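You operate a simulated robot arm through the tools that you are given. There is no shell and no other tool. Be economical: measure what you need, move in short steps, check, and stop when the job is done.

You are at the controls of a simulated two-armed robot. One attempt, no reset.

## Task
Put the rose and mint bags in the upper drawer to dry.
Fine: hold the orange catch down to pull it out; shut it; green toggle ON.

Only the result counts: the job must be done as asked and must still hold three seconds after the hand-in. Knocking over, shifting, dropping, spilling or breaking anything else fails it.

## Robot
Two 6-joint arms with two-finger parallel grippers on one trunk, on a base that drives. Base frame: it is fixed to the floor where the robot stands at the start and does not move with it; the origin is under the middle of the robot, x ahead of it, y to its left, z up. Lengths are in mm, angles in rad, forces in N, time in s.
The left shoulder is at the start at [60, 187, 1122], the right one opposite. With the tool pointing down near the work surface each hand reaches from about 100 to 600 mm from the robot's upright axis, wherever it stands, measured 20 degrees to its own side. Places, roughly: green toggle [700, -100, 1000]; inside of the upper cabinet drawer [700, 100, 900]; orange catch [600, 200, 1000]; upper cabinet drawer [700, 100, 900]. Payload 1.57 kg a hand.
The tool frame of a hand sits at the grasp point between the pads (the TCP): z along the fingers, y along the line on which they close. The tips reach 30 mm beyond it. The gripper opens to 110 mm. The fingers are 24 mm wide and 12 mm thick; the gripper's body (48 by 112 mm) begins 78 mm behind the TCP.
Orientation is that of the tool frame in the base frame, as [roll, pitch, yaw] about the fixed x, y, z axes, in that order (R = Rz(yaw) Ry(pitch) Rx(roll)). With the fingers straight down and closing along the base's y, the tool's x points along the base's -x, its y along +y and its z along -z.

## Interface
- The arms move only by the tool apply_moves. It takes "left_deltas", "right_deltas" or both (then of equal length, played together; a hand with none holds still); each is one flat list of numbers, 7 for each row, row after row: the shift along the tool's x, y, z in units of 30 mm (1.0 is 30 mm), then the turn, a rotation vector about the tool's x, y, z in units of 4 degrees (1.0 is 4 degrees), then the closure in counts, from 0 (fully open) to 255 (shut). In form: [tx, ty, tz, rx, ry, rz, hand, tx, ty, tz, rx, ry, rz, hand, ...]. A call has 1 to 10 rows; each row shifts and turns the commanded pose from where the row before left it, along the tool's axes as they then stand. A call with a number of a shift or a turn outside -1 to 1 is refused whole. Each row takes 0.2 s and may step no farther than 50 mm and 0.15 rad from the row before; otherwise, or with a gripper value out of range, the whole call is refused. Where a pose cannot be reached the arm comes as near as it can. A force on the tool above 90 N (or 10 N above the force at the start of the call, whichever is more), or a blocked arm, ends the call early, and 0.2 s more pass. The fingers move at their own pace (about 153 mm/s each) and stop on an object; they squeeze with about 29 N. The grip force told is the motor's: it shows also when the fingers shut on nothing. Time passes only in rows, and 0.2 s behind the last, so rows that do not move let the fingers close. It gives the time, the measured TCP pose, the force on the tool (base axes), the opening and the grip force at its end, in the units of the frame above (readings bear some noise), with the torque about the TCP (base axes, N m) and any sound that the robot's microphone picked up, and new pictures: "show" is both (left out), scene, wrist or none (wrist: the cameras of the hands that moved).
- Cameras (640 x 400 px; columns grow to the right, rows downward): "scene" is now at [15.5, -14, 1664.1]; the picture's right is [-0.18, -0.98, 0.00], its down [-0.75, 0.14, -0.64] and it looks along [0.63, -0.12, -0.77] (base axes); focal length 286 px, centre (320, 200). "left" rides on the left gripper at [70, -16, -141] in its tool frame; the picture's right is [0.23, 0.97, 0.00], its down [-0.85, 0.20, -0.48] and it looks along [-0.47, 0.11, 0.88] (tool axes); focal length 222 px, centre (320, 200). "right" rides on the right gripper at [70, 16, -141] in its tool frame; the picture's right is [-0.23, 0.97, 0.00], its down [-0.86, -0.20, -0.48] and it looks along [-0.47, -0.11, 0.88] (tool axes); focal length 222 px, centre (320, 200). There is no depth. A picture from a camera that has moved, and an enlarged one, comes with that camera's place and axes in the base frame and with its lens.
- slide_trunk(by): slides the trunk up (or, below 0, down) by that many mm; the arms and the scene camera ride with it, the base frame stays. It gives what a move gives, with no picture.
- roll_base(legs): drives the robot by 1 to 6 legs, each [ahead, left, turn to the left] in mm, mm and rad, along the robot's own axes; the way and the turn of a leg run together, so that a leg with both is an arc; at most 1500 mm and 3.142 rad a leg. The arms and the cameras ride along, it lands a little off, and it stops where it bumps. It gives what a move gives, and a new picture of the scene camera.
- head_to(pan, tilt): turns the head with the scene camera to pan (to the left, within 1.501 rad either way) and tilt (down, from -0.506 to 1.204), counted from straight ahead of the robot. It gives what a move gives, and a new picture of the scene camera.
- zoom(camera, box): a new picture of the part [left, top, right, bottom] of that camera's present view, enlarged. No time passes.
- hand_in(): hands the job in; it is judged then, once.

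Go step by step. Nothing tells you exact positions but the pictures and the camera data: compare them with the known pose of the tool, close in by small moves and look again before you grip or let go. The budget is 120 turns and 260 pictures, counting those below and the enlarged ones. Unless the task says otherwise, let go and move clear before handing in, and close with one line.

The tools are called after "Request:" as name(argument=value, ...) on one line, values as JSON. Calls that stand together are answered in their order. apply_moves: Moves the arms, as the interface text tells. Its arguments: {"type":"object","properties":{"left_deltas":{"type":"array"},"right_deltas":{"type":"array"},"show":{"type":"string","enum":["both","scene","wrist","none"]}},"required":[]} The other tools are called the same way: slide_trunk (by) slides the trunk up or down; roll_base (legs) drives the base; head_to (pan, tilt) turns the head that bears the scene camera; zoom (camera, box) takes an enlarged picture of a part of a camera's view; hand_in () hands the job in.

At the start:

```text
time_s: 0.0
left_position: [391.1, 107.2, 1232.2]
left_tcp_rot: [3.141, -0.001, -3.14]
left_wrist_force: [-0.2, 0.1, -0.5]
left_torque: [0.03, -0.03, -0.01]
left_gripper_width: 109.8
left_gripper_force: 0.0
right_position: [403.8, -236.3, 1214.0]
right_tcp_rot: [-3.141, 0.001, 3.141]
right_wrist_force: [-0.1, -0.3, 0.0]
right_torque: [-0.01, -0.02, -0.01]
right_gripper_width: 109.8
right_gripper_force: 0.1
trunk travel left (down, up): [-750.0, 240.0]
robot x, y, heading: [-5.1, 2.0, 0.003]
head pan, tilt: [-0.182, 0.874]
```

scene: 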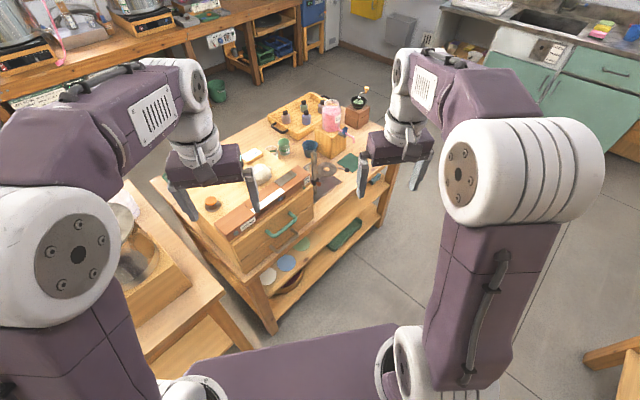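
right: 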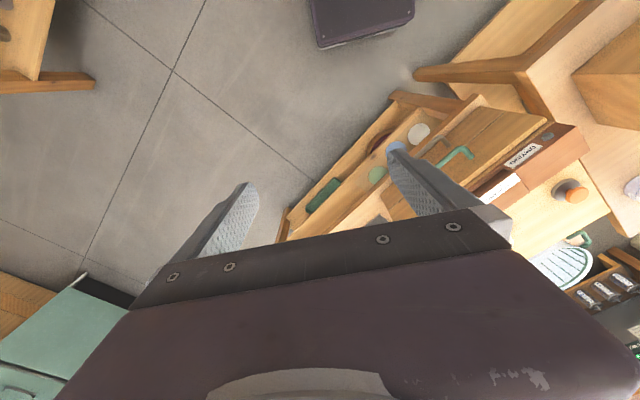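
left: 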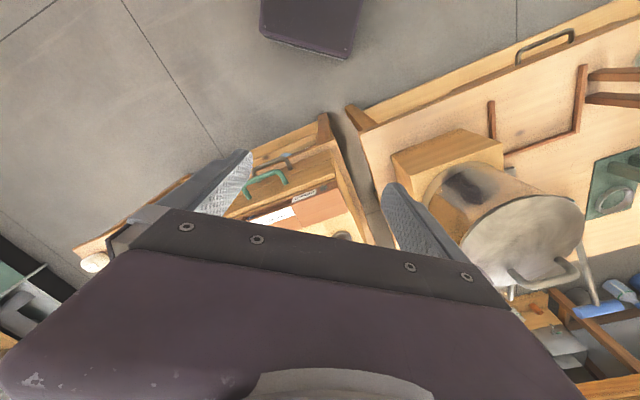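

I see a wooden cart ahead with a cabinet that has a green handle and drawers; I'll zoom in to find the parts.

Request:
zoom(camera="scene", box=[150, 80, 410, 340])

Request:
zoom(camera="scene", box=[200, 130, 360, 250])

```text
1.54 times, centred on (280, 210) of scene
camera zoom: at [15.5, -14.0, 1664.1], right [-0.18, -0.98, 0.0], down [-0.75, 0.14, -0.64], along [0.63, -0.12, -0.77], focal length 439 px, centre (382, 185)
```

zoom: 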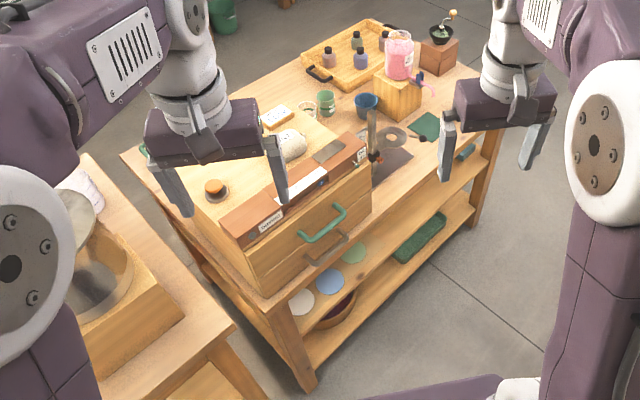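

```text
3.33 times, centred on (280, 190) of scene
camera zoom: at [15.5, -14.0, 1664.1], right [-0.18, -0.98, 0.0], down [-0.75, 0.14, -0.64], along [0.63, -0.12, -0.77], focal length 952 px, centre (453, 233)
```

zoom: 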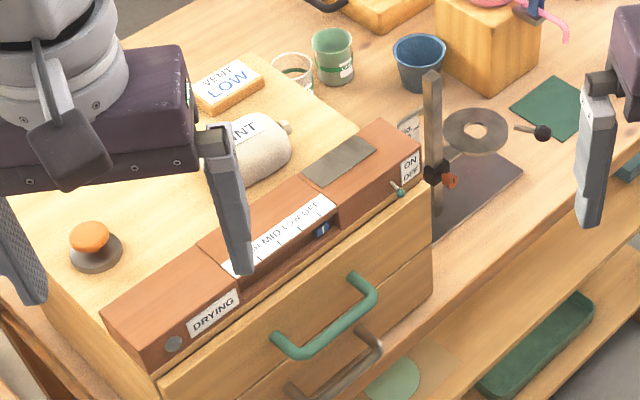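

The cabinet stands turned on the cart, its front facing to my right and toward me; the catch is near (610, 205) and the toggle near (630, -80). I'll drive to stand square in front of it.

Request:
roll_base(legs=[[100, -220, 0], [0, 0, 0.55]])

Request:
head_to(pan=0, tilt=0.85)

```text
time_s: 3.3
left_position: [383.0, 70.5, 1231.4]
left_tcp_rot: [3.141, 0.0, -2.605]
left_wrist_force: [-0.1, 0.5, -1.1]
left_torque: [0.0, 0.01, -0.03]
left_gripper_width: 109.8
left_gripper_force: 0.0
right_position: [567.0, -218.7, 1213.3]
right_tcp_rot: [-3.14, -0.001, -2.61]
right_wrist_force: [0.2, 0.6, 0.1]
right_torque: [-0.01, -0.01, -0.03]
right_gripper_width: 110.0
right_gripper_force: 0.0
trunk travel left (down, up): [-750.0, 240.0]
robot x, y, heading: [100.8, -224.9, 0.534]
head pan, tilt: [-0.182, 0.874]
camera scene: at [120.4, -225.8, 1664.1], right [0.34, -0.94, 0.0], down [-0.72, -0.26, -0.64], along [0.6, 0.22, -0.77], focal length 286 px, centre (320, 200)
```

scene: 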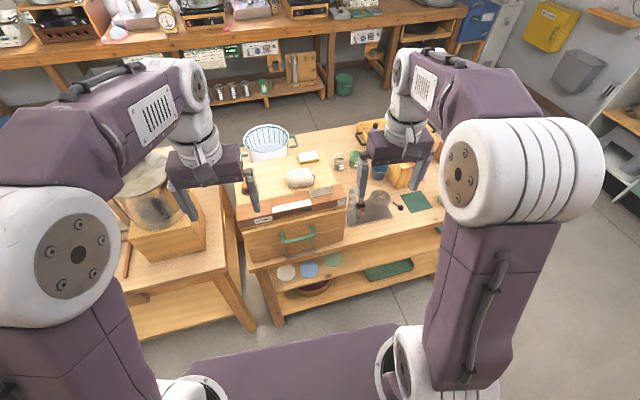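

```text
time_s: 4.0
left_position: [382.4, 71.2, 1232.4]
left_tcp_rot: [-3.14, 0.0, -2.608]
left_wrist_force: [-0.1, 0.4, -0.3]
left_torque: [0.0, -0.03, -0.02]
left_gripper_width: 110.0
left_gripper_force: 0.0
right_position: [567.4, -218.6, 1213.1]
right_tcp_rot: [3.14, -0.001, -2.608]
right_wrist_force: [0.8, -0.6, -0.1]
right_torque: [-0.03, -0.04, 0.0]
right_gripper_width: 109.7
right_gripper_force: 0.1
trunk travel left (down, up): [-750.0, 240.0]
robot x, y, heading: [99.4, -222.9, 0.535]
head pan, tilt: [0.0, 0.85]
camera scene: at [115.2, -212.1, 1666.0], right [0.51, -0.86, 0.0], down [-0.65, -0.38, -0.66], along [0.57, 0.33, -0.75], focal length 286 px, centre (320, 200)
```

scene: 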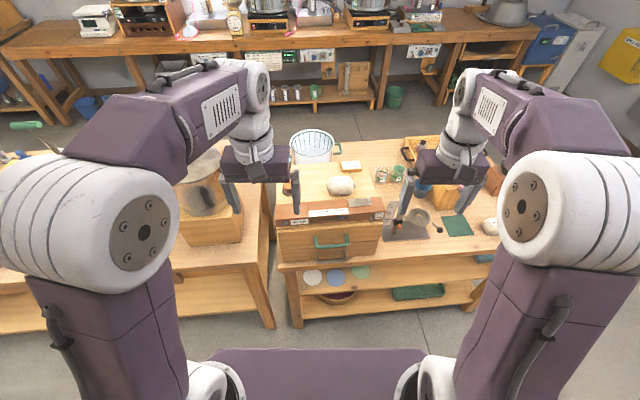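

Now square in front of the cabinet; another bag may be on the cart at the right. I zoom on both areas.

Request:
zoom(camera="scene", box=[265, 130, 395, 210])

Request:
zoom(camera="scene", box=[265, 190, 395, 270])

Request:
zoom(camera="scene", box=[380, 130, 510, 270])

```text
4.92 times, centred on (330, 170) of scene
camera zoom: at [115.2, -212.1, 1666.0], right [0.51, -0.86, 0.0], down [-0.65, -0.38, -0.66], along [0.57, 0.33, -0.75], focal length 1406 px, centre (271, 348)
```

zoom: 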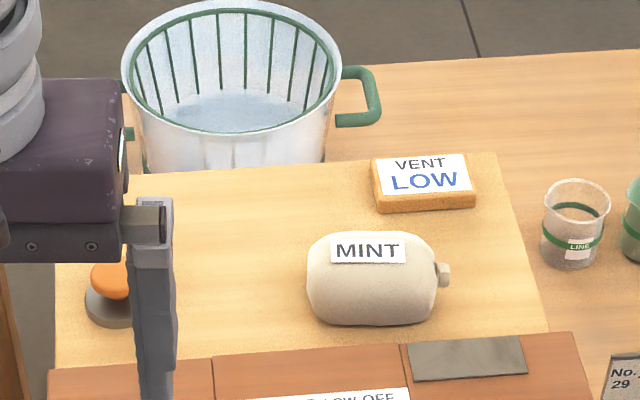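

```text
4.92 times, centred on (330, 230) of scene
camera zoom: at [115.2, -212.1, 1666.0], right [0.51, -0.86, 0.0], down [-0.65, -0.38, -0.66], along [0.57, 0.33, -0.75], focal length 1406 px, centre (271, 52)
```

zoom: 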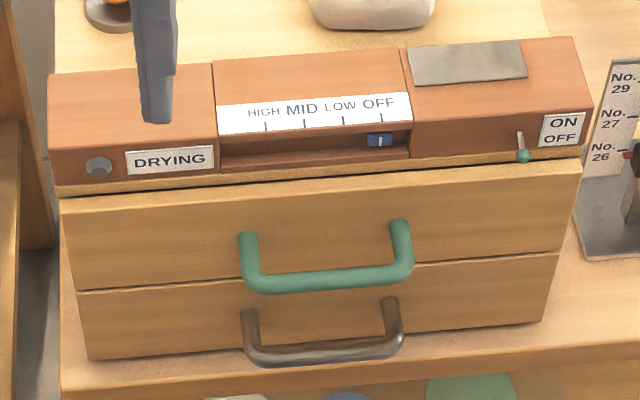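

```text
2.86 times, centred on (445, 200) of scene
camera zoom: at [115.2, -212.1, 1666.0], right [0.51, -0.86, 0.0], down [-0.65, -0.38, -0.66], along [0.57, 0.33, -0.75], focal length 816 px, centre (-37, 200)
```

zoom: 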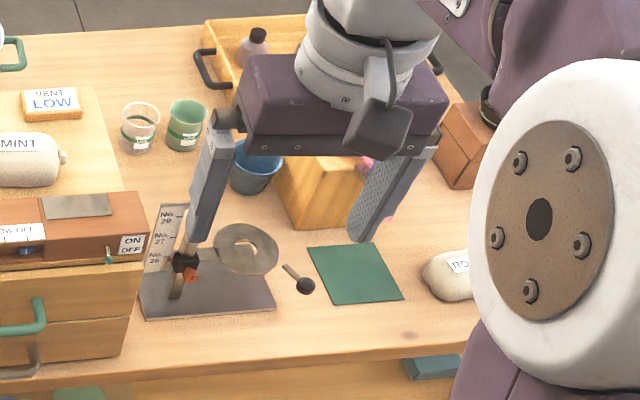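

The rose bag is at the right on the cart, mint sits on the cabinet top. The header has a vent slider I'll leave alone and an ON/OFF toggle at the right. I drive nearer and square up more.

Request:
roll_base(legs=[[105, -35, 0.085]])

Request:
zoom(camera="scene", box=[250, 150, 410, 280])

```text
time_s: 5.2
left_position: [459.0, 117.9, 1232.3]
left_tcp_rot: [-3.141, 0.001, -2.522]
left_wrist_force: [0.0, -0.5, 0.4]
left_torque: [-0.01, 0.02, 0.01]
left_gripper_width: 110.0
left_gripper_force: 0.1
right_position: [670.4, -153.7, 1215.0]
right_tcp_rot: [3.142, 0.002, -2.523]
right_wrist_force: [-0.4, 0.4, -0.1]
right_torque: [0.0, 0.01, 0.01]
right_gripper_width: 110.0
right_gripper_force: 0.1
trunk travel left (down, up): [-750.0, 240.0]
robot x, y, heading: [205.4, -196.5, 0.62]
head pan, tilt: [0.0, 0.85]
camera scene: at [217.1, -186.0, 1666.1], right [0.58, -0.81, 0.0], down [-0.61, -0.44, -0.66], along [0.54, 0.38, -0.75], focal length 286 px, centre (320, 200)
```

scene: 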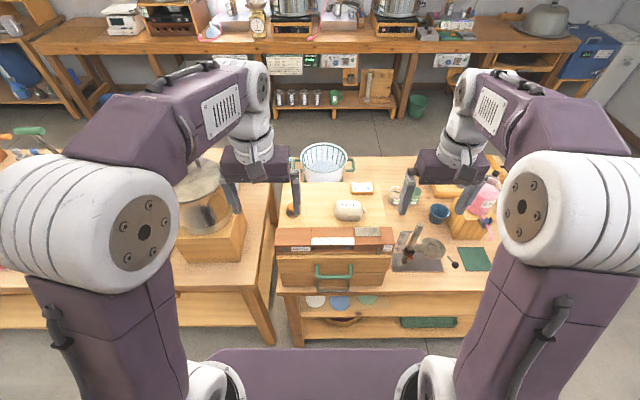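

```text
3.08 times, centred on (330, 215) of scene
camera zoom: at [217.1, -186.0, 1666.1], right [0.58, -0.81, 0.0], down [-0.61, -0.44, -0.66], along [0.54, 0.38, -0.75], focal length 879 px, centre (289, 154)
```

zoom: 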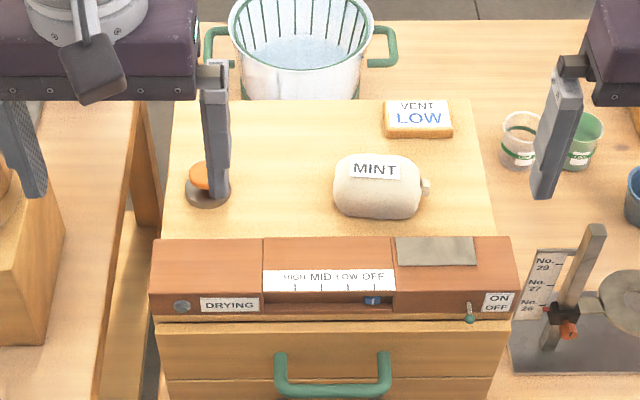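

Square now. I shut the left hand and send it above the catch, while the right hand turns and tilts to grip the handle bar from in front.

Request:
apply_moves(left_deltas=[-0.93, -0.1, 0, 0, 0, 0, 255, -0.93, -0.1, 0, 0, 0, 0, 255, -0.93, -0.1, 0, 0, 0, 0, 255, -0.93, -0.1, 0, 0, 0, 0, 255, -0.93, -0.1, 0, 0, 0, 0, 255, -0.93, -0.1, 0, 0, 0, 0, 255, -0.93, -0.1, 0, 0, 0, 0, 255, 0, 0, 1, 0, 0, 0, 255, 0, 0, 1, 0, 0, 0, 255, 0, 0, 1, 0, 0, 0, 255], right_deltas=[0, 0, 0, 0.399, -0.399, -0.965, 0, 0, 0, 0, 0.399, -0.399, -0.965, 0, 0, 0, 0, 0.399, -0.399, -0.965, 0, 0, 0, 0, 0.399, -0.399, -0.965, 0, 0, 0, 0, 0.399, -0.399, -0.965, 0, 0, 0, 0, 0.399, -0.399, -0.965, 0, 0, 0, 0, 0.399, -0.399, -0.965, 0, 0, 0, 0, 0.399, -0.399, -0.965, 0, 0, 0, 0, 0.399, -0.399, -0.965, 0, 0, 0, 0, 0.399, -0.399, -0.965, 0], show="none")

Request:
apply_moves(left_deltas=[0, 0, 1, 0, 0, 0, 255, 0, 0, 0, 0, 0, 0, 255, 0, 0, 0, 0, 0, 0, 255, 0, 0, 0, 0, 0, 0, 255, 0, 0, 0, 0, 0, 0, 255, 0, 0, 0, 0, 0, 0, 255, 0, 0, 0, 0, 0, 0, 255, 0, 0, 0, 0, 0, 0, 255, 0, 0, 0, 0, 0, 0, 255, 0, 0, 0, 0, 0, 0, 255], right_deltas=[0, 0, 0, 0.399, -0.399, -0.965, 0, 0, 0, 0, 0.399, -0.399, -0.965, 0, 0, 0, 0, 0.399, -0.399, -0.965, 0, 0, 0, 0, 0.399, -0.399, -0.965, 0, 0, 0, 0, 0.399, -0.399, -0.965, 0, 0, 0, 0, 0.399, -0.399, -0.965, 0, 0, 0, 0, 0.399, -0.399, -0.965, 0, 0, 0, 0, 0.399, -0.399, -0.965, 0, 0, 0, 0, 0.399, -0.399, -0.965, 0, 0, 0, 0, 0.399, -0.399, -0.965, 0], show="both")

```text
time_s: 7.4
left_position: [584.1, 190.3, 1136.4]
left_tcp_rot: [-3.14, 0.001, -2.522]
left_wrist_force: [0.9, 0.4, -0.3]
left_torque: [-0.01, -0.03, 0.01]
left_gripper_width: 0.2
left_gripper_force: 21.1
left hand out of reach, approached as far as the arm can: row 6, 7
right_position: [671.3, -153.0, 1212.4]
right_tcp_rot: [-2.787, 0.166, -1.81]
right_wrist_force: [-0.7, -0.5, 0.4]
right_torque: [0.03, -0.01, -0.01]
right_gripper_width: 109.8
right_gripper_force: 0.0
trunk travel left (down, up): [-750.0, 240.0]
robot x, y, heading: [205.2, -192.6, 0.623]
head pan, tilt: [0.0, 0.85]
```

```text
time_s: 9.6
left_position: [582.6, 189.9, 1105.8]
left_tcp_rot: [3.141, 0.002, -2.521]
left_wrist_force: [0.2, 0.1, 0.7]
left_torque: [-0.01, -0.02, -0.03]
left_gripper_width: 0.0
left_gripper_force: 22.0
right_position: [671.1, -153.7, 1213.8]
right_tcp_rot: [-2.415, 0.053, -1.089]
right_wrist_force: [-0.7, 0.5, 0.4]
right_torque: [0.01, 0.0, 0.01]
right_gripper_width: 109.9
right_gripper_force: 0.2
trunk travel left (down, up): [-750.0, 240.0]
robot x, y, heading: [203.6, -194.5, 0.622]
head pan, tilt: [0.0, 0.85]
camera scene: at [218.8, -185.1, 1666.0], right [0.58, -0.81, 0.0], down [-0.61, -0.44, -0.66], along [0.54, 0.38, -0.75], focal length 286 px, centre (320, 200)
camera right: at [610.2, -269.7, 1305.3], right [-0.77, -0.11, -0.63], down [-0.53, 0.66, 0.53], along [0.36, 0.75, -0.56], focal length 222 px, centre (320, 200)
camera left: at [535.0, 135.7, 1247.9], right [-0.75, 0.66, 0.0], down [0.58, 0.66, 0.48], along [0.32, 0.36, -0.88], focal length 222 px, centre (320, 200)
```

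scene: 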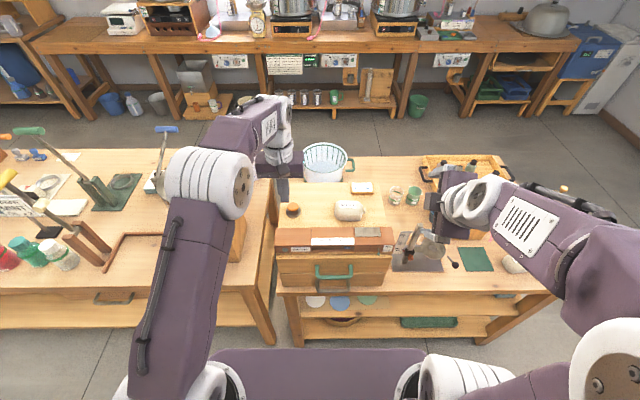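
right: 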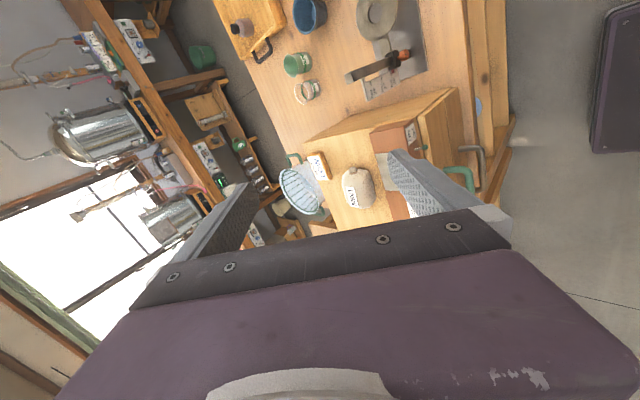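
left: 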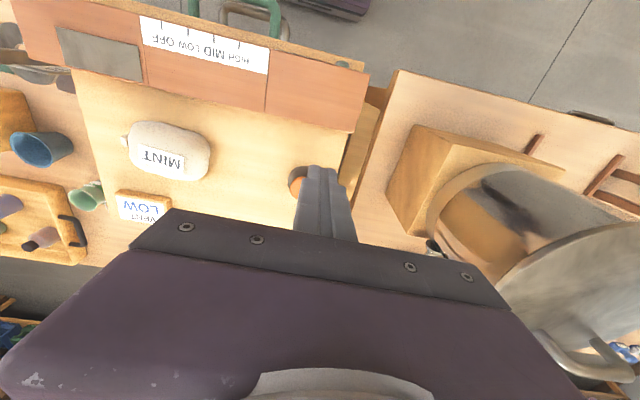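

The catch appears about 45 mm ahead of the left finger tips. I shift the left hand over it and bring the right hand to in front of the handle.

Request:
apply_moves(left_deltas=[-0.5, -0.1, 0, 0, 0, 0, 255, -0.5, -0.1, 0, 0, 0, 0, 255, -0.47, -0.2, 0, 0, 0, 0, 255, 0, 0, 0, 0, 0, 0, 255, 0, 0, 0, 0, 0, 0, 255, 0, 0, 0, 0, 0, 0, 255, 0, 0, 0, 0, 0, 0, 255, 0, 0, 0, 0, 0, 0, 255, 0, 0, 0, 0, 0, 0, 255, 0, 0, 0, 0, 0, 0, 255], right_deltas=[0, 0, 0, 0.399, -0.399, -0.965, 0, 0, 0, 0, 0.399, -0.399, -0.965, 0, -0.8125, 0.9325, 0.3225, 0, 0, 0, 0, -0.8125, 0.9325, 0.3225, 0, 0, 0, 0, -0.8125, 0.9325, 0.3225, 0, 0, 0, 0, -0.8125, 0.9325, 0.3225, 0, 0, 0, 0, -0.8125, 0.9325, 0.3225, 0, 0, 0, 0, -0.8125, 0.9325, 0.3225, 0, 0, 0, 0, -0.8125, 0.9325, 0.3225, 0, 0, 0, 0, -0.8125, 0.9325, 0.3225, 0, 0, 0, 0], show="both")

```text
time_s: 11.8
left_position: [625.6, 207.6, 1104.9]
left_tcp_rot: [-3.14, 0.0, -2.522]
left_wrist_force: [-0.7, 0.3, 0.5]
left_torque: [-0.03, 0.02, -0.01]
left_gripper_width: 0.0
left_gripper_force: 21.1
right_position: [560.6, -1.4, 1077.0]
right_tcp_rot: [-2.356, -0.002, -0.953]
right_wrist_force: [0.1, 0.3, -0.4]
right_torque: [0.0, -0.03, -0.01]
right_gripper_width: 109.9
right_gripper_force: 0.0
right hand out of reach, approached as far as the arm can: row 3, 4, 5, 6, 7, 8, 9
trunk travel left (down, up): [-750.0, 240.0]
robot x, y, heading: [202.3, -199.7, 0.613]
head pan, tilt: [0.0, 0.85]
camera scene: at [218.2, -183.0, 1666.0], right [0.58, -0.81, 0.0], down [-0.61, -0.44, -0.66], along [0.54, 0.38, -0.75], focal length 286 px, centre (320, 200)
camera right: at [508.3, -124.6, 1165.9], right [-0.69, -0.22, -0.69], down [-0.66, 0.58, 0.48], along [0.3, 0.78, -0.55], focal length 222 px, centre (320, 200)
camera left: at [577.2, 153.4, 1246.6], right [-0.75, 0.66, 0.0], down [0.58, 0.66, 0.48], along [0.32, 0.36, -0.88], focal length 222 px, centre (320, 200)
```

scene: 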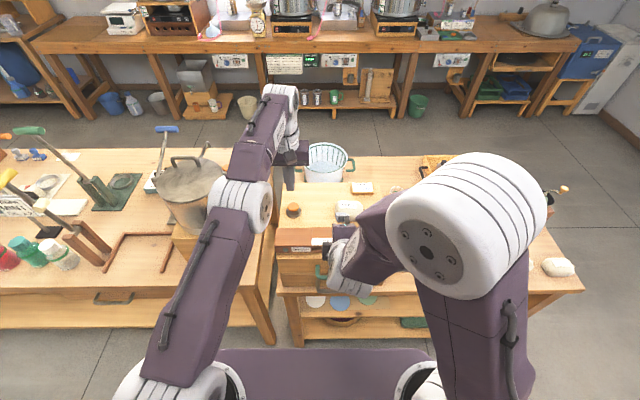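
right: 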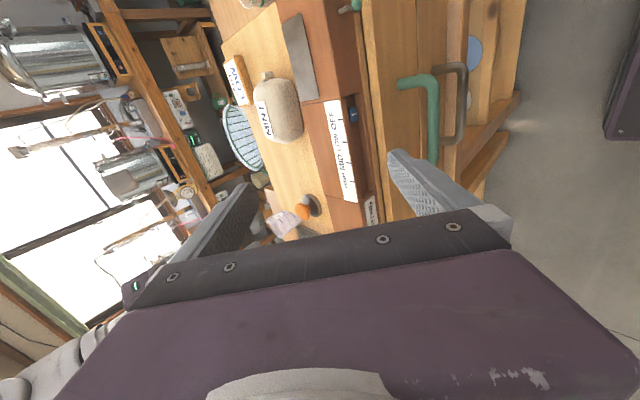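
left: 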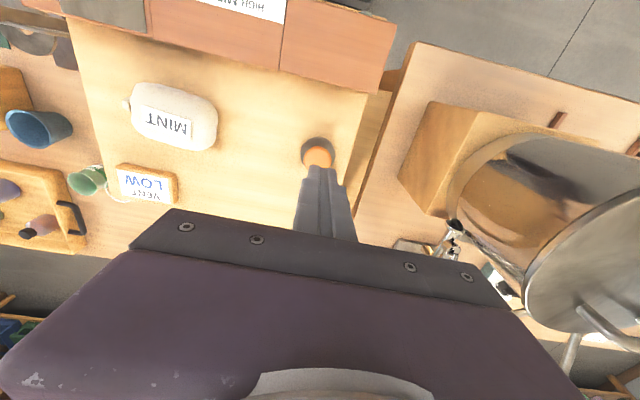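

The catch top is near (640, 218, 970). The right arm is cramped at a 45° tilt, so I raise the trunk to give room and then tilt the tool less.

Request:
slide_trunk(by=120)

```text
time_s: 13.3
left_position: [625.6, 206.3, 1225.0]
left_tcp_rot: [-3.141, 0.002, -2.522]
left_wrist_force: [-0.2, 0.2, -0.1]
left_torque: [-0.01, 0.02, -0.02]
left_gripper_width: 0.0
left_gripper_force: 21.2
right_position: [559.9, -2.8, 1197.8]
right_tcp_rot: [-2.355, -0.002, -0.954]
right_wrist_force: [0.1, 0.3, 0.6]
right_torque: [0.0, -0.02, 0.02]
right_gripper_width: 109.9
right_gripper_force: 0.0
trunk travel left (down, up): [-870.0, 120.0]
robot x, y, heading: [203.0, -197.9, 0.62]
head pan, tilt: [0.0, 0.85]
```

Now tilt the right hand back to about 29° and lower both hands.

Request:
apply_moves(left_deltas=[0, 0, 1, 0, 0, 0, 255, 0, 0, 1, 0, 0, 0, 255, 0, 0, 1, 0, 0, 0, 255, 0, 0, 1, 0, 0, 0, 255, -0.3, 0, 1, 0, 0, 0, 255, -0.3, 0.03, 1, 0, 0, 0, 255, 0, 0, 0, 0, 0, 0, 255, 0, 0, 0, 0, 0, 0, 255, 0, 0, 0, 0, 0, 0, 255, 0, 0, 0, 0, 0, 0, 255], right_deltas=[0, 0, 0, -1, 0, 0, 0, 0, 0, 0, -1, 0, 0, 0, 0, 0, 0, -1, 0, 0, 0, 0, 0, 0, -1, 0, 0, 0, -0.03, 0.89, 0.76, 0, 0, 0, 0, -0.03, 0.89, 0.76, 0, 0, 0, 0, -0.03, 0.89, 0.76, 0, 0, 0, 0, -0.03, 0.89, 0.76, 0, 0, 0, 0, -0.03, 0.89, 0.76, 0, 0, 0, 0, -0.03, 0.89, 0.76, 0, 0, 0, 0])

```text
time_s: 15.5
left_position: [634.5, 214.5, 1045.2]
left_tcp_rot: [-3.138, 0.0, -2.523]
left_wrist_force: [-0.1, -0.8, -0.6]
left_torque: [0.0, 0.01, 0.0]
left_gripper_width: 0.0
left_gripper_force: 20.9
left hand out of reach, approached as far as the arm can: row 6
right_position: [496.3, -39.6, 999.7]
right_tcp_rot: [-2.636, 0.002, -0.953]
right_wrist_force: [0.7, 0.9, -0.1]
right_torque: [0.01, -0.05, -0.01]
right_gripper_width: 110.2
right_gripper_force: 0.2
trunk travel left (down, up): [-870.0, 120.0]
robot x, y, heading: [205.9, -194.7, 0.618]
head pan, tilt: [0.0, 0.85]
camera scene: at [218.4, -184.5, 1786.1], right [0.58, -0.81, 0.0], down [-0.61, -0.44, -0.66], along [0.54, 0.38, -0.75], focal length 286 px, centre (320, 200)
camera right: at [467.8, -146.8, 1115.8], right [-0.83, -0.31, -0.47], down [-0.54, 0.66, 0.51], along [0.15, 0.68, -0.72], focal length 222 px, centre (320, 200)
camera left: at [587.2, 160.0, 1187.2], right [-0.75, 0.66, 0.0], down [0.58, 0.66, 0.48], along [0.32, 0.36, -0.88], focal length 222 px, centre (320, 200)
```

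scene: 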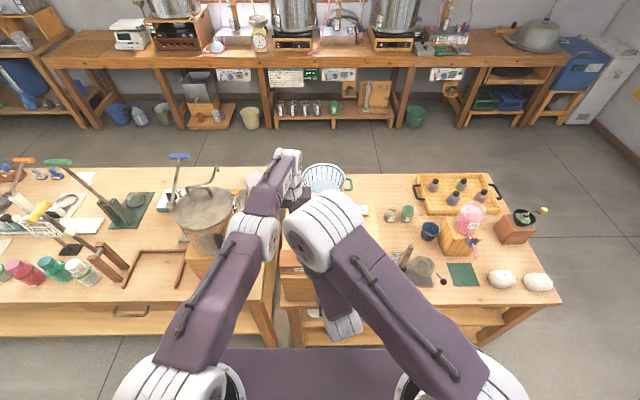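
right: 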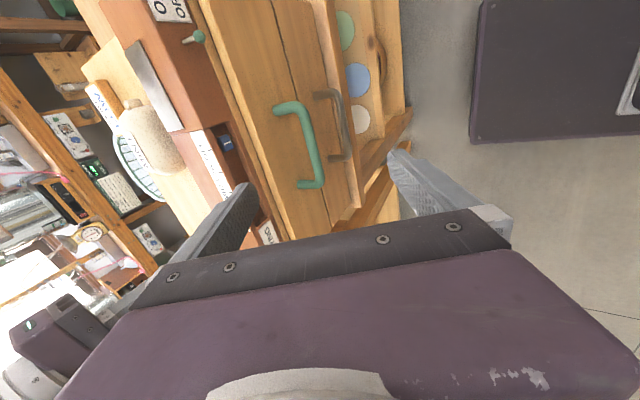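
left: 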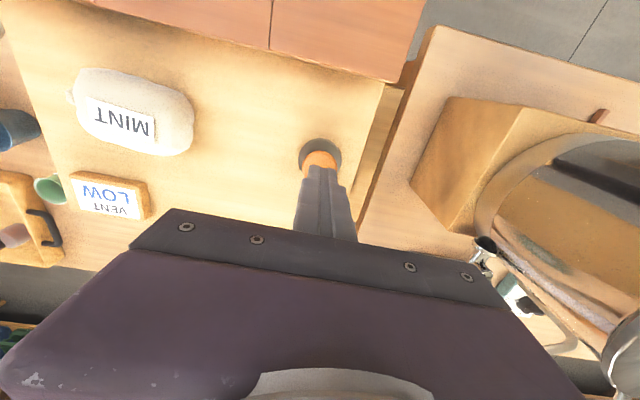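

The handle bar is around robot-frame (400 ahead, −42 left, z 888), 42 mm off the drawer front. The left tip is over the catch. I part-close the right hand to 34 mm and approach along its axis.

Request:
apply_moves(left_deltas=[-0.1, 0, 0.5, 0, 0, 0, 255, 0, 0, 0.3, 0, 0, 0, 255], right_deltas=[0, -0.13, 0.96, 0, 0, 0, 176, 0, -0.13, 0.96, 0, 0, 0, 176], show="wrist")

```text
time_s: 16.1
left_position: [634.0, 214.8, 1022.4]
left_tcp_rot: [-3.14, 0.001, -2.522]
left_wrist_force: [0.6, -0.4, -0.5]
left_torque: [0.0, -0.01, 0.01]
left_gripper_width: 0.0
left_gripper_force: 21.8
left hand out of reach, approached as far as the arm can: row 1
right_position: [526.6, -22.3, 952.4]
right_tcp_rot: [-2.637, -0.001, -0.953]
right_wrist_force: [0.2, -0.7, 0.1]
right_torque: [0.0, 0.0, 0.03]
right_gripper_width: 34.1
right_gripper_force: 0.1
trunk travel left (down, up): [-870.0, 120.0]
robot x, y, heading: [206.3, -194.6, 0.62]
head pan, tilt: [0.0, 0.85]
camera right: at [499.1, -127.4, 1068.8], right [-0.83, -0.31, -0.47], down [-0.54, 0.66, 0.51], along [0.15, 0.68, -0.72], focal length 222 px, centre (320, 200)
camera left: at [585.7, 160.6, 1163.8], right [-0.75, 0.66, 0.0], down [0.58, 0.66, 0.48], along [0.32, 0.36, -0.88], focal length 222 px, centre (320, 200)
```

right: 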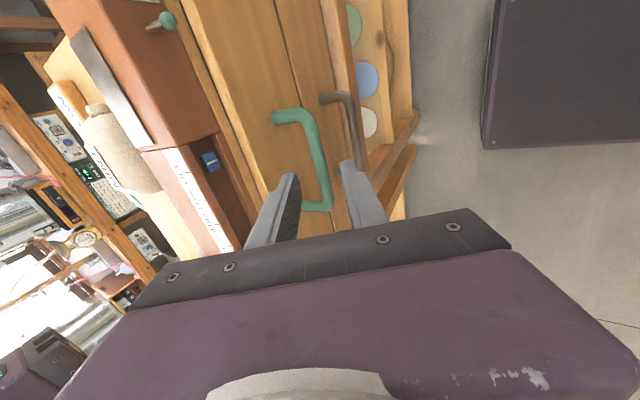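
left: 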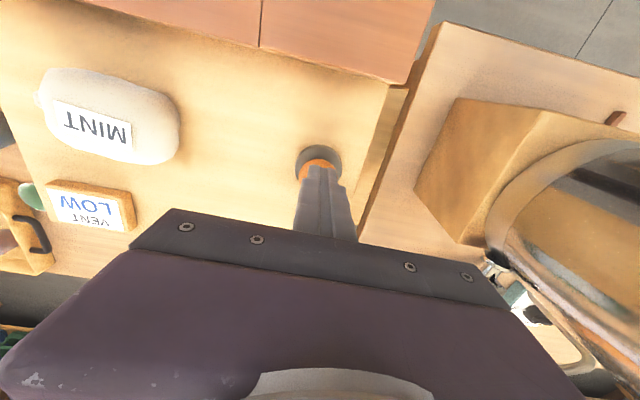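

Both are lined up: the bar lies on the right tool's axis. I advance the right hand 60 mm to straddle the bar and look.

Request:
apply_moves(right_deltas=[0, 0.03, 0.7, 0, 0, 0, 176, 0, 0.03, 0.7, 0, 0, 0, 176, 0, 0, 0.6, 0, 0, 0, 176], show="wrist")

```text
time_s: 16.9
left_position: [632.3, 214.4, 1021.7]
left_tcp_rot: [-3.14, 0.001, -2.523]
left_wrist_force: [0.2, 0.5, -0.5]
left_torque: [-0.03, -0.02, 0.0]
left_gripper_width: 0.1
left_gripper_force: 20.9
right_position: [547.4, -6.0, 899.8]
right_tcp_rot: [-2.636, -0.002, -0.952]
right_wrist_force: [0.1, 0.3, 0.4]
right_torque: [-0.03, 0.04, 0.01]
right_gripper_width: 34.3
right_gripper_force: 0.0
trunk travel left (down, up): [-870.0, 120.0]
robot x, y, heading: [206.6, -197.0, 0.622]
head pan, tilt: [0.0, 0.85]
camera right: at [519.8, -112.2, 1016.4], right [-0.83, -0.31, -0.47], down [-0.54, 0.66, 0.51], along [0.15, 0.68, -0.72], focal length 222 px, centre (320, 200)
```

right: 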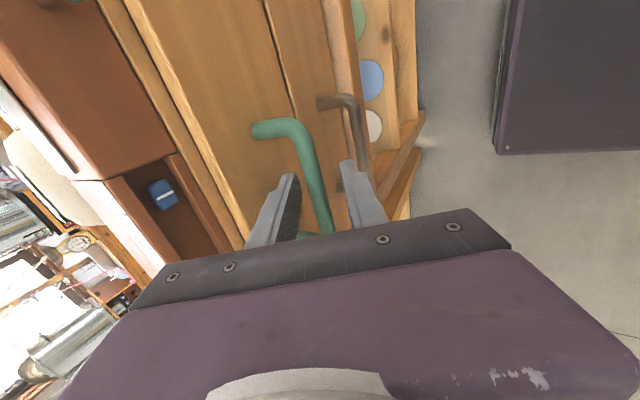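

The bar runs between the fingers; I close on it.

Request:
apply_moves(right_deltas=[0, 0, 0, 0, 0, 0, 255, 0, 0, 0, 0, 0, 0, 255], show="wrist")

```text
time_s: 17.5
left_position: [632.6, 214.5, 1022.2]
left_tcp_rot: [-3.141, 0.002, -2.522]
left_wrist_force: [0.4, -0.8, -0.2]
left_torque: [0.01, -0.03, 0.05]
left_gripper_width: 0.0
left_gripper_force: 21.0
right_position: [548.5, -4.9, 901.4]
right_tcp_rot: [-2.632, 0.0, -0.953]
right_wrist_force: [10.6, 2.9, 15.7]
right_torque: [-0.41, -0.52, 0.51]
right_gripper_width: 12.8
right_gripper_force: 29.9
trunk travel left (down, up): [-870.0, 120.0]
robot x, y, heading: [201.9, -196.1, 0.619]
head pan, tilt: [0.0, 0.85]
camera right: at [520.9, -111.1, 1017.0], right [-0.82, -0.31, -0.48], down [-0.54, 0.66, 0.52], along [0.16, 0.68, -0.71], focal length 222 px, centre (320, 200)
```

right: 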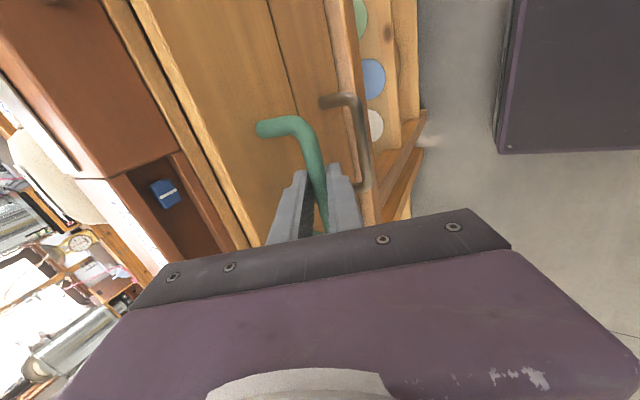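

Bar gripped (12.8 mm). Now lower the left tips onto the catch in small steps.

Request:
apply_moves(left_deltas=[-0.1, 0, 0.3, 0, 0, 0, 255, 0, 0, 0.3, 0, 0, 0, 255], show="wrist")

```text
time_s: 18.1
left_position: [631.5, 212.8, 1006.0]
left_tcp_rot: [-3.141, 0.002, -2.523]
left_wrist_force: [0.6, 0.4, 4.0]
left_torque: [0.07, -0.05, 0.06]
left_gripper_width: 0.0
left_gripper_force: 21.4
left hand out of reach, approached as far as the arm can: row 1
right_position: [548.6, -3.7, 900.4]
right_tcp_rot: [-2.631, 0.003, -0.953]
right_wrist_force: [13.7, 4.8, 21.1]
right_torque: [-0.26, -0.44, 0.58]
right_gripper_width: 12.7
right_gripper_force: 29.6
trunk travel left (down, up): [-870.0, 120.0]
robot x, y, heading: [202.9, -197.0, 0.617]
head pan, tilt: [0.0, 0.85]
camera left: at [582.8, 159.5, 1147.7], right [-0.75, 0.66, 0.0], down [0.58, 0.66, 0.48], along [0.32, 0.36, -0.88], focal length 222 px, centre (320, 200)
```

left: 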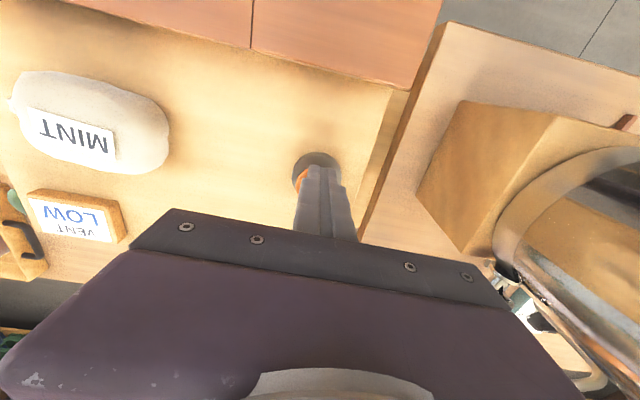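

Contact at tip z≈976. Press further.

Request:
apply_moves(left_deltas=[0, -0.1, 0.15, 0, 0, 0, 255, 0, 0, 0.15, 0, 0, 0, 255], show="none")

```text
time_s: 18.7
left_position: [628.1, 210.7, 1000.1]
left_tcp_rot: [-3.141, 0.011, -2.522]
left_wrist_force: [2.3, 4.7, 22.0]
left_torque: [0.19, -0.09, -0.01]
left_gripper_width: 0.0
left_gripper_force: 21.0
left hand out of reach, approached as far as the arm can: row 1
right_position: [544.4, -8.6, 900.6]
right_tcp_rot: [-2.639, -0.003, -0.952]
right_wrist_force: [-0.9, 1.4, 9.5]
right_torque: [-0.18, -0.16, 0.77]
right_gripper_width: 13.1
right_gripper_force: 29.8
trunk travel left (down, up): [-870.0, 120.0]
robot x, y, heading: [205.2, -193.7, 0.614]
head pan, tilt: [0.0, 0.85]
```

The catch gave and the drawer moved a few mm. Keep pressing and pull the drawer out 45 mm.

Request:
apply_moves(right_deltas=[0, 0.4375, -0.242, 0, 0, 0, 255, 0, 0.4375, -0.242, 0, 0, 0, 255, 0, 0.4375, -0.242, 0, 0, 0, 255], show="both")

```text
time_s: 19.5
left_position: [629.2, 208.9, 1000.0]
left_tcp_rot: [3.141, 0.01, -2.522]
left_wrist_force: [-0.3, 6.2, 37.9]
left_torque: [0.31, -0.15, -0.01]
left_gripper_width: 0.0
left_gripper_force: 21.3
right_position: [509.5, -33.6, 901.8]
right_tcp_rot: [-2.639, -0.003, -0.953]
right_wrist_force: [0.3, -0.2, -14.3]
right_torque: [-0.39, -0.28, 0.6]
right_gripper_width: 13.0
right_gripper_force: 29.5
trunk travel left (down, up): [-870.0, 120.0]
robot x, y, heading: [204.7, -195.1, 0.621]
head pan, tilt: [0.0, 0.85]
camera scene: at [214.9, -186.9, 1786.0], right [0.58, -0.81, 0.0], down [-0.61, -0.44, -0.66], along [0.54, 0.38, -0.75], focal length 286 px, centre (320, 200)
camera right: at [481.1, -139.7, 1017.1], right [-0.83, -0.31, -0.47], down [-0.54, 0.66, 0.51], along [0.15, 0.68, -0.72], focal length 222 px, centre (320, 200)
```

scene: 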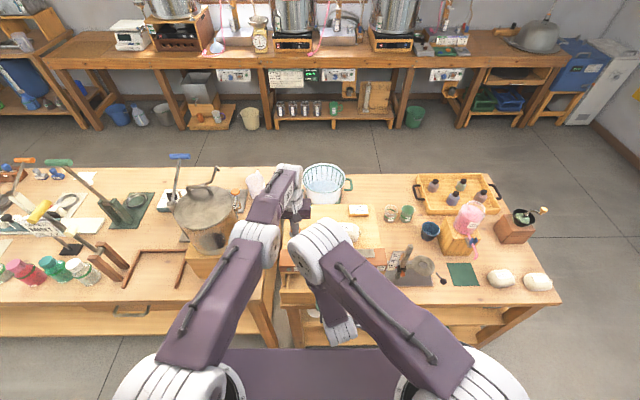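
right: 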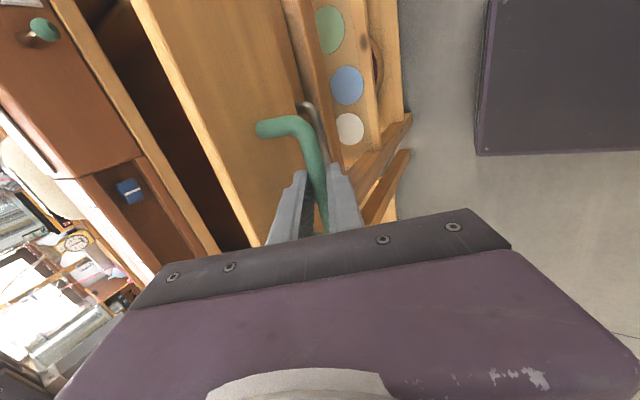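

Drawer is sliding out. Pull another 90 mm.

Request:
apply_moves(right_deltas=[0, 0.55, -0.24, 0, 0, 0, 255, 0, 0.525, -0.29, 0, 0, 0, 255, 0, 0.525, -0.29, 0, 0, 0, 255, 0, 0.525, -0.29, 0, 0, 0, 255, 0, 0.525, -0.29, 0, 0, 0, 255], show="wrist")

```text
time_s: 20.8
left_position: [629.6, 209.2, 999.7]
left_tcp_rot: [-3.136, 0.008, -2.521]
left_wrist_force: [-6.7, 1.7, 9.4]
left_torque: [0.08, 0.24, -0.01]
left_gripper_width: 0.0
left_gripper_force: 21.3
right_position: [472.8, -67.9, 900.4]
right_tcp_rot: [-2.606, 0.061, -1.118]
right_wrist_force: [-1.0, 2.7, 10.0]
right_torque: [0.34, 0.21, 1.26]
right_gripper_width: 17.4
right_gripper_force: 31.9
trunk travel left (down, up): [-870.0, 120.0]
robot x, y, heading: [204.5, -195.1, 0.621]
head pan, tilt: [0.0, 0.85]
stopped in row 5 (right hand): the arm was blocked; the commanded pose is now the measured one
camera right: at [428.2, -176.2, 1010.4], right [-0.87, -0.14, -0.48], down [-0.42, 0.71, 0.56], along [0.27, 0.69, -0.67], focal length 222 px, centre (320, 200)
```

right: 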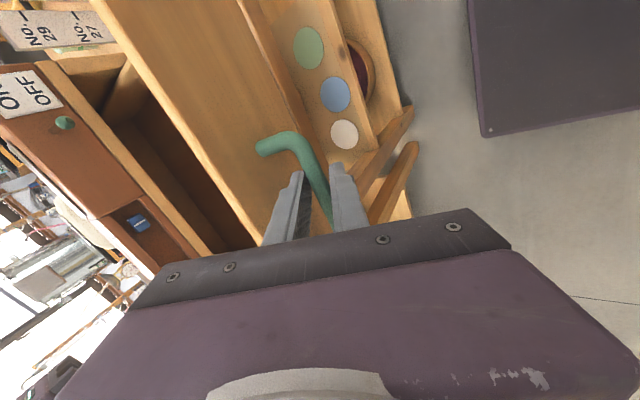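

The right arm was blocked and twisted with the drawer about 95 mm out. I loosen the right grip, lift the left hand off the catch and look.

Request:
apply_moves(right_deltas=[0, 0, 0, 0, 0, 0, 150, 0, 0, -0.5, 0, 0, 0, 150], show="none")

Request:
apply_moves(left_deltas=[0, 0, -0.5, 0, 0, 0, 255, 0, 0, -1, 0, 0, 0, 255, 0, 0, -1, 0, 0, 0, 255, 0, 0, -1, 0, 0, 0, 255, 0, 0, -1, 0, 0, 0, 255], right_deltas=[0, 0, -0.5, 0, 0, 0, 150, 0, 0, -0.5, 0, 0, 0, 150, 0, 0, 0, 0, 0, 0, 150, 0, 0, 0, 0, 0, 0, 150, 0, 0, 0, 0, 0, 0, 150], show="both")

```text
time_s: 21.4
left_position: [629.6, 208.3, 1000.5]
left_tcp_rot: [-3.135, 0.01, -2.523]
left_wrist_force: [-7.0, 4.1, 12.3]
left_torque: [0.22, 0.25, 0.05]
left_gripper_width: 0.1
left_gripper_force: 21.8
right_position: [474.8, -60.5, 909.4]
right_tcp_rot: [-2.596, 0.086, -1.151]
right_wrist_force: [-0.3, -2.4, -0.6]
right_torque: [-0.04, 0.03, -0.05]
right_gripper_width: 44.1
right_gripper_force: 0.0
trunk travel left (down, up): [-870.0, 120.0]
robot x, y, heading: [203.3, -196.3, 0.614]
head pan, tilt: [0.0, 0.85]
```

```text
time_s: 22.1
left_position: [635.1, 208.8, 1053.4]
left_tcp_rot: [-3.134, 0.004, -2.523]
left_wrist_force: [0.4, -0.8, 0.8]
left_torque: [-0.03, -0.03, 0.02]
left_gripper_width: 0.1
left_gripper_force: 21.4
left hand out of reach, approached as far as the arm can: row 3
right_position: [478.7, -31.2, 931.5]
right_tcp_rot: [-2.56, 0.18, -1.212]
right_wrist_force: [-0.8, -0.3, 0.0]
right_torque: [0.0, 0.0, 0.01]
right_gripper_width: 45.4
right_gripper_force: 0.0
trunk travel left (down, up): [-870.0, 120.0]
robot x, y, heading: [202.8, -196.8, 0.618]
head pan, tilt: [0.0, 0.85]
stopped in row 3 (right hand): the arm was blocked; the commanded pose is now the measured one
camera scene: at [217.3, -184.6, 1786.0], right [0.58, -0.81, 0.0], down [-0.61, -0.44, -0.66], along [0.54, 0.38, -0.75], focal length 286 px, centre (320, 200)
camera right: at [423.5, -147.9, 1027.0], right [-0.87, 0.01, -0.48], down [-0.35, 0.67, 0.65], along [0.33, 0.74, -0.58], focal length 222 px, centre (320, 200)
camera left: at [586.6, 155.6, 1194.6], right [-0.75, 0.66, -0.01], down [0.58, 0.66, 0.48], along [0.32, 0.36, -0.88], focal length 222 px, centre (320, 200)
```

scene: 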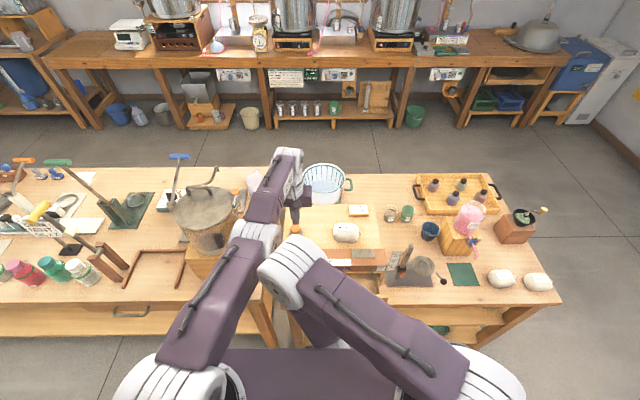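
right: 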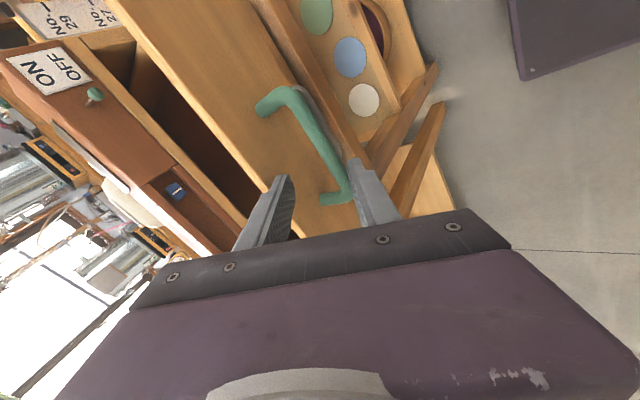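
left: 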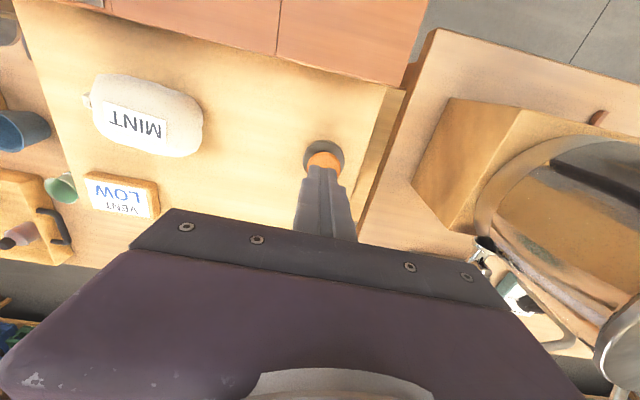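

The elbows touch. I lift the left hand up and off to the left, away from the right arm.

Request:
apply_moves(left_deltas=[0, 0.3, -1, 0, 0, 0, 255, 0, 0.5, -1, 0, 0, 0, 255, 0, 0.8, -1, 0, 0, 0, 255, 0, 1, -0.8, 0, 0, 0, 255, 0.3, 1, -0.8, 0, 0, 0, 255, 0.5, 1, -0.5, 0, 0, 0, 255, 0.5, 1, -0.5, 0, 0, 0, 255], show="scene")

```text
time_s: 23.7
left_position: [532.5, 343.9, 1225.5]
left_tcp_rot: [-3.134, 0.003, -2.524]
left_wrist_force: [-0.8, -0.4, -0.9]
left_torque: [-0.01, -0.02, -0.04]
left_gripper_width: 0.0
left_gripper_force: 21.5
left hand out of reach, approached as far as the arm can: row 1, 2, 5, 6, 7
right_position: [478.6, -29.8, 931.2]
right_tcp_rot: [-2.559, 0.182, -1.21]
right_wrist_force: [-0.8, 0.4, -0.2]
right_torque: [0.0, 0.01, -0.03]
right_gripper_width: 45.3
right_gripper_force: 0.1
trunk travel left (down, up): [-870.0, 120.0]
robot x, y, heading: [202.8, -198.9, 0.616]
head pan, tilt: [0.0, 0.85]
camera scene: at [217.4, -183.7, 1786.0], right [0.58, -0.81, 0.0], down [-0.61, -0.44, -0.66], along [0.54, 0.38, -0.75], focal length 286 px, centre (320, 200)
```

scene: 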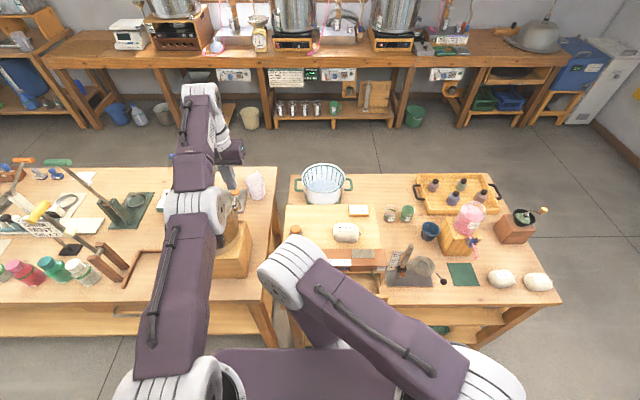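

Clear now. I back the right hand off a bit and restore its orientation.

Request:
apply_moves(right_deltas=[0, 0, -1, 0, 0, 0, 176, 0, 0, 0, -0.286, 0.026, -0.9, 176, 0, 0, 0, -0.286, 0.026, -0.9, 176, 0, 0, 0, -0.286, 0.026, -0.9, 176, 0, 0, 0, -0.286, 0.026, -0.9, 176, 0, 0, 0, -0.286, 0.026, -0.9, 176], show="wrist")

```text
time_s: 25.1
left_position: [532.3, 343.4, 1225.0]
left_tcp_rot: [-3.135, 0.002, -2.524]
left_wrist_force: [-0.1, -0.3, -0.1]
left_torque: [0.02, -0.05, 0.01]
left_gripper_width: 0.1
left_gripper_force: 21.4
right_position: [466.1, -29.8, 957.1]
right_tcp_rot: [-2.622, 0.028, -0.947]
right_wrist_force: [-0.2, -1.0, -0.3]
right_torque: [0.0, -0.05, -0.01]
right_gripper_width: 34.2
right_gripper_force: 0.0
trunk travel left (down, up): [-870.0, 120.0]
robot x, y, heading: [201.8, -191.1, 0.616]
head pan, tilt: [0.0, 0.85]
camera right: at [439.5, -141.2, 1070.1], right [-0.83, -0.3, -0.48], down [-0.54, 0.64, 0.54], along [0.15, 0.7, -0.69], focal length 222 px, centre (320, 200)
```

right: 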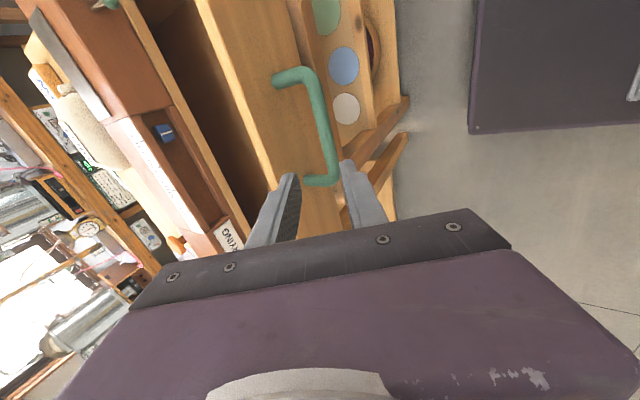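

Aligned again but ~25 mm too far left of the bar's centre. I shift right and advance.

Request:
apply_moves(right_deltas=[0.9, 0.2, 0, 0, 0, 0, 176, 0, 0, 0.8, 0, 0, 0, 176, 0, 0, 0.6, 0, 0, 0, 176], show="wrist")

```text
time_s: 25.9
left_position: [533.5, 342.9, 1225.7]
left_tcp_rot: [-3.133, 0.002, -2.524]
left_wrist_force: [0.1, -0.2, -0.1]
left_torque: [-0.02, -0.01, 0.0]
left_gripper_width: 0.2
left_gripper_force: 21.2
right_position: [490.9, -54.9, 915.1]
right_tcp_rot: [-2.641, 0.004, -0.942]
right_wrist_force: [1.5, 1.3, 0.0]
right_torque: [-0.04, 0.01, 0.01]
right_gripper_width: 34.4
right_gripper_force: 0.1
trunk travel left (down, up): [-870.0, 120.0]
robot x, y, heading: [204.7, -195.1, 0.615]
head pan, tilt: [0.0, 0.85]
camera right: at [465.3, -161.6, 1031.3], right [-0.83, -0.32, -0.47], down [-0.55, 0.66, 0.52], along [0.14, 0.68, -0.71], focal length 222 px, centre (320, 200)
```

right: 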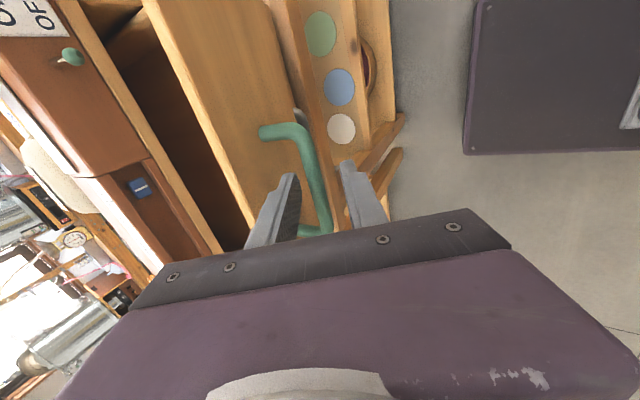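

Bar is between the fingers; advance 17 mm more and close.

Request:
apply_moves(right_deltas=[0, 0, 0.55, 0, 0, 0, 176, 0, 0, 0, 0, 0, 0, 255, 0, 0, 0, 0, 0, 0, 255], show="wrist")

```text
time_s: 26.7
left_position: [532.3, 342.4, 1226.7]
left_tcp_rot: [-3.135, 0.005, -2.525]
left_wrist_force: [0.4, 0.0, 0.1]
left_torque: [0.0, 0.0, 0.01]
left_gripper_width: 0.0
left_gripper_force: 20.9
right_position: [498.1, -49.6, 902.4]
right_tcp_rot: [-2.635, 0.008, -0.943]
right_wrist_force: [1.6, 0.4, 16.0]
right_torque: [0.18, 0.02, 0.91]
right_gripper_width: 12.8
right_gripper_force: 29.6
trunk travel left (down, up): [-870.0, 120.0]
robot x, y, heading: [202.3, -193.0, 0.617]
head pan, tilt: [0.0, 0.85]
camera right: at [471.3, -157.8, 1017.8], right [-0.83, -0.31, -0.47], down [-0.55, 0.65, 0.52], along [0.14, 0.69, -0.71], focal length 222 px, centre (320, 200)
```

right: 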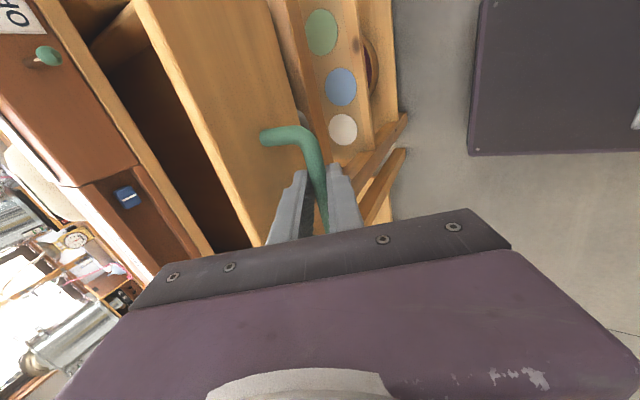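

Gripped again; drawer is ~67 mm out. I drive the base back 80 mm to draw it further.

Request:
roll_base(legs=[[-80, 0, 0]])

```text
time_s: 27.7
left_position: [470.9, 298.2, 1224.6]
left_tcp_rot: [-3.135, 0.001, -2.526]
left_wrist_force: [0.1, 0.8, 0.4]
left_torque: [0.0, -0.05, 0.01]
left_gripper_width: 0.0
left_gripper_force: 21.3
right_position: [435.4, -95.1, 902.3]
right_tcp_rot: [-2.64, 0.008, -0.945]
right_wrist_force: [2.5, 0.8, -7.4]
right_torque: [-0.32, -0.28, 0.41]
right_gripper_width: 13.0
right_gripper_force: 29.9
trunk travel left (down, up): [-870.0, 120.0]
robot x, y, heading: [138.8, -237.9, 0.617]
head pan, tilt: [0.0, 0.85]
camera scene: at [157.2, -229.1, 1786.3], right [0.58, -0.82, 0.0], down [-0.61, -0.44, -0.66], along [0.54, 0.38, -0.75], focal length 286 px, centre (320, 200)
```

scene: 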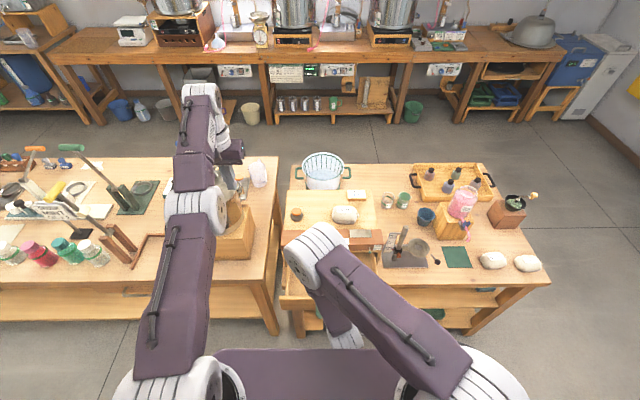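

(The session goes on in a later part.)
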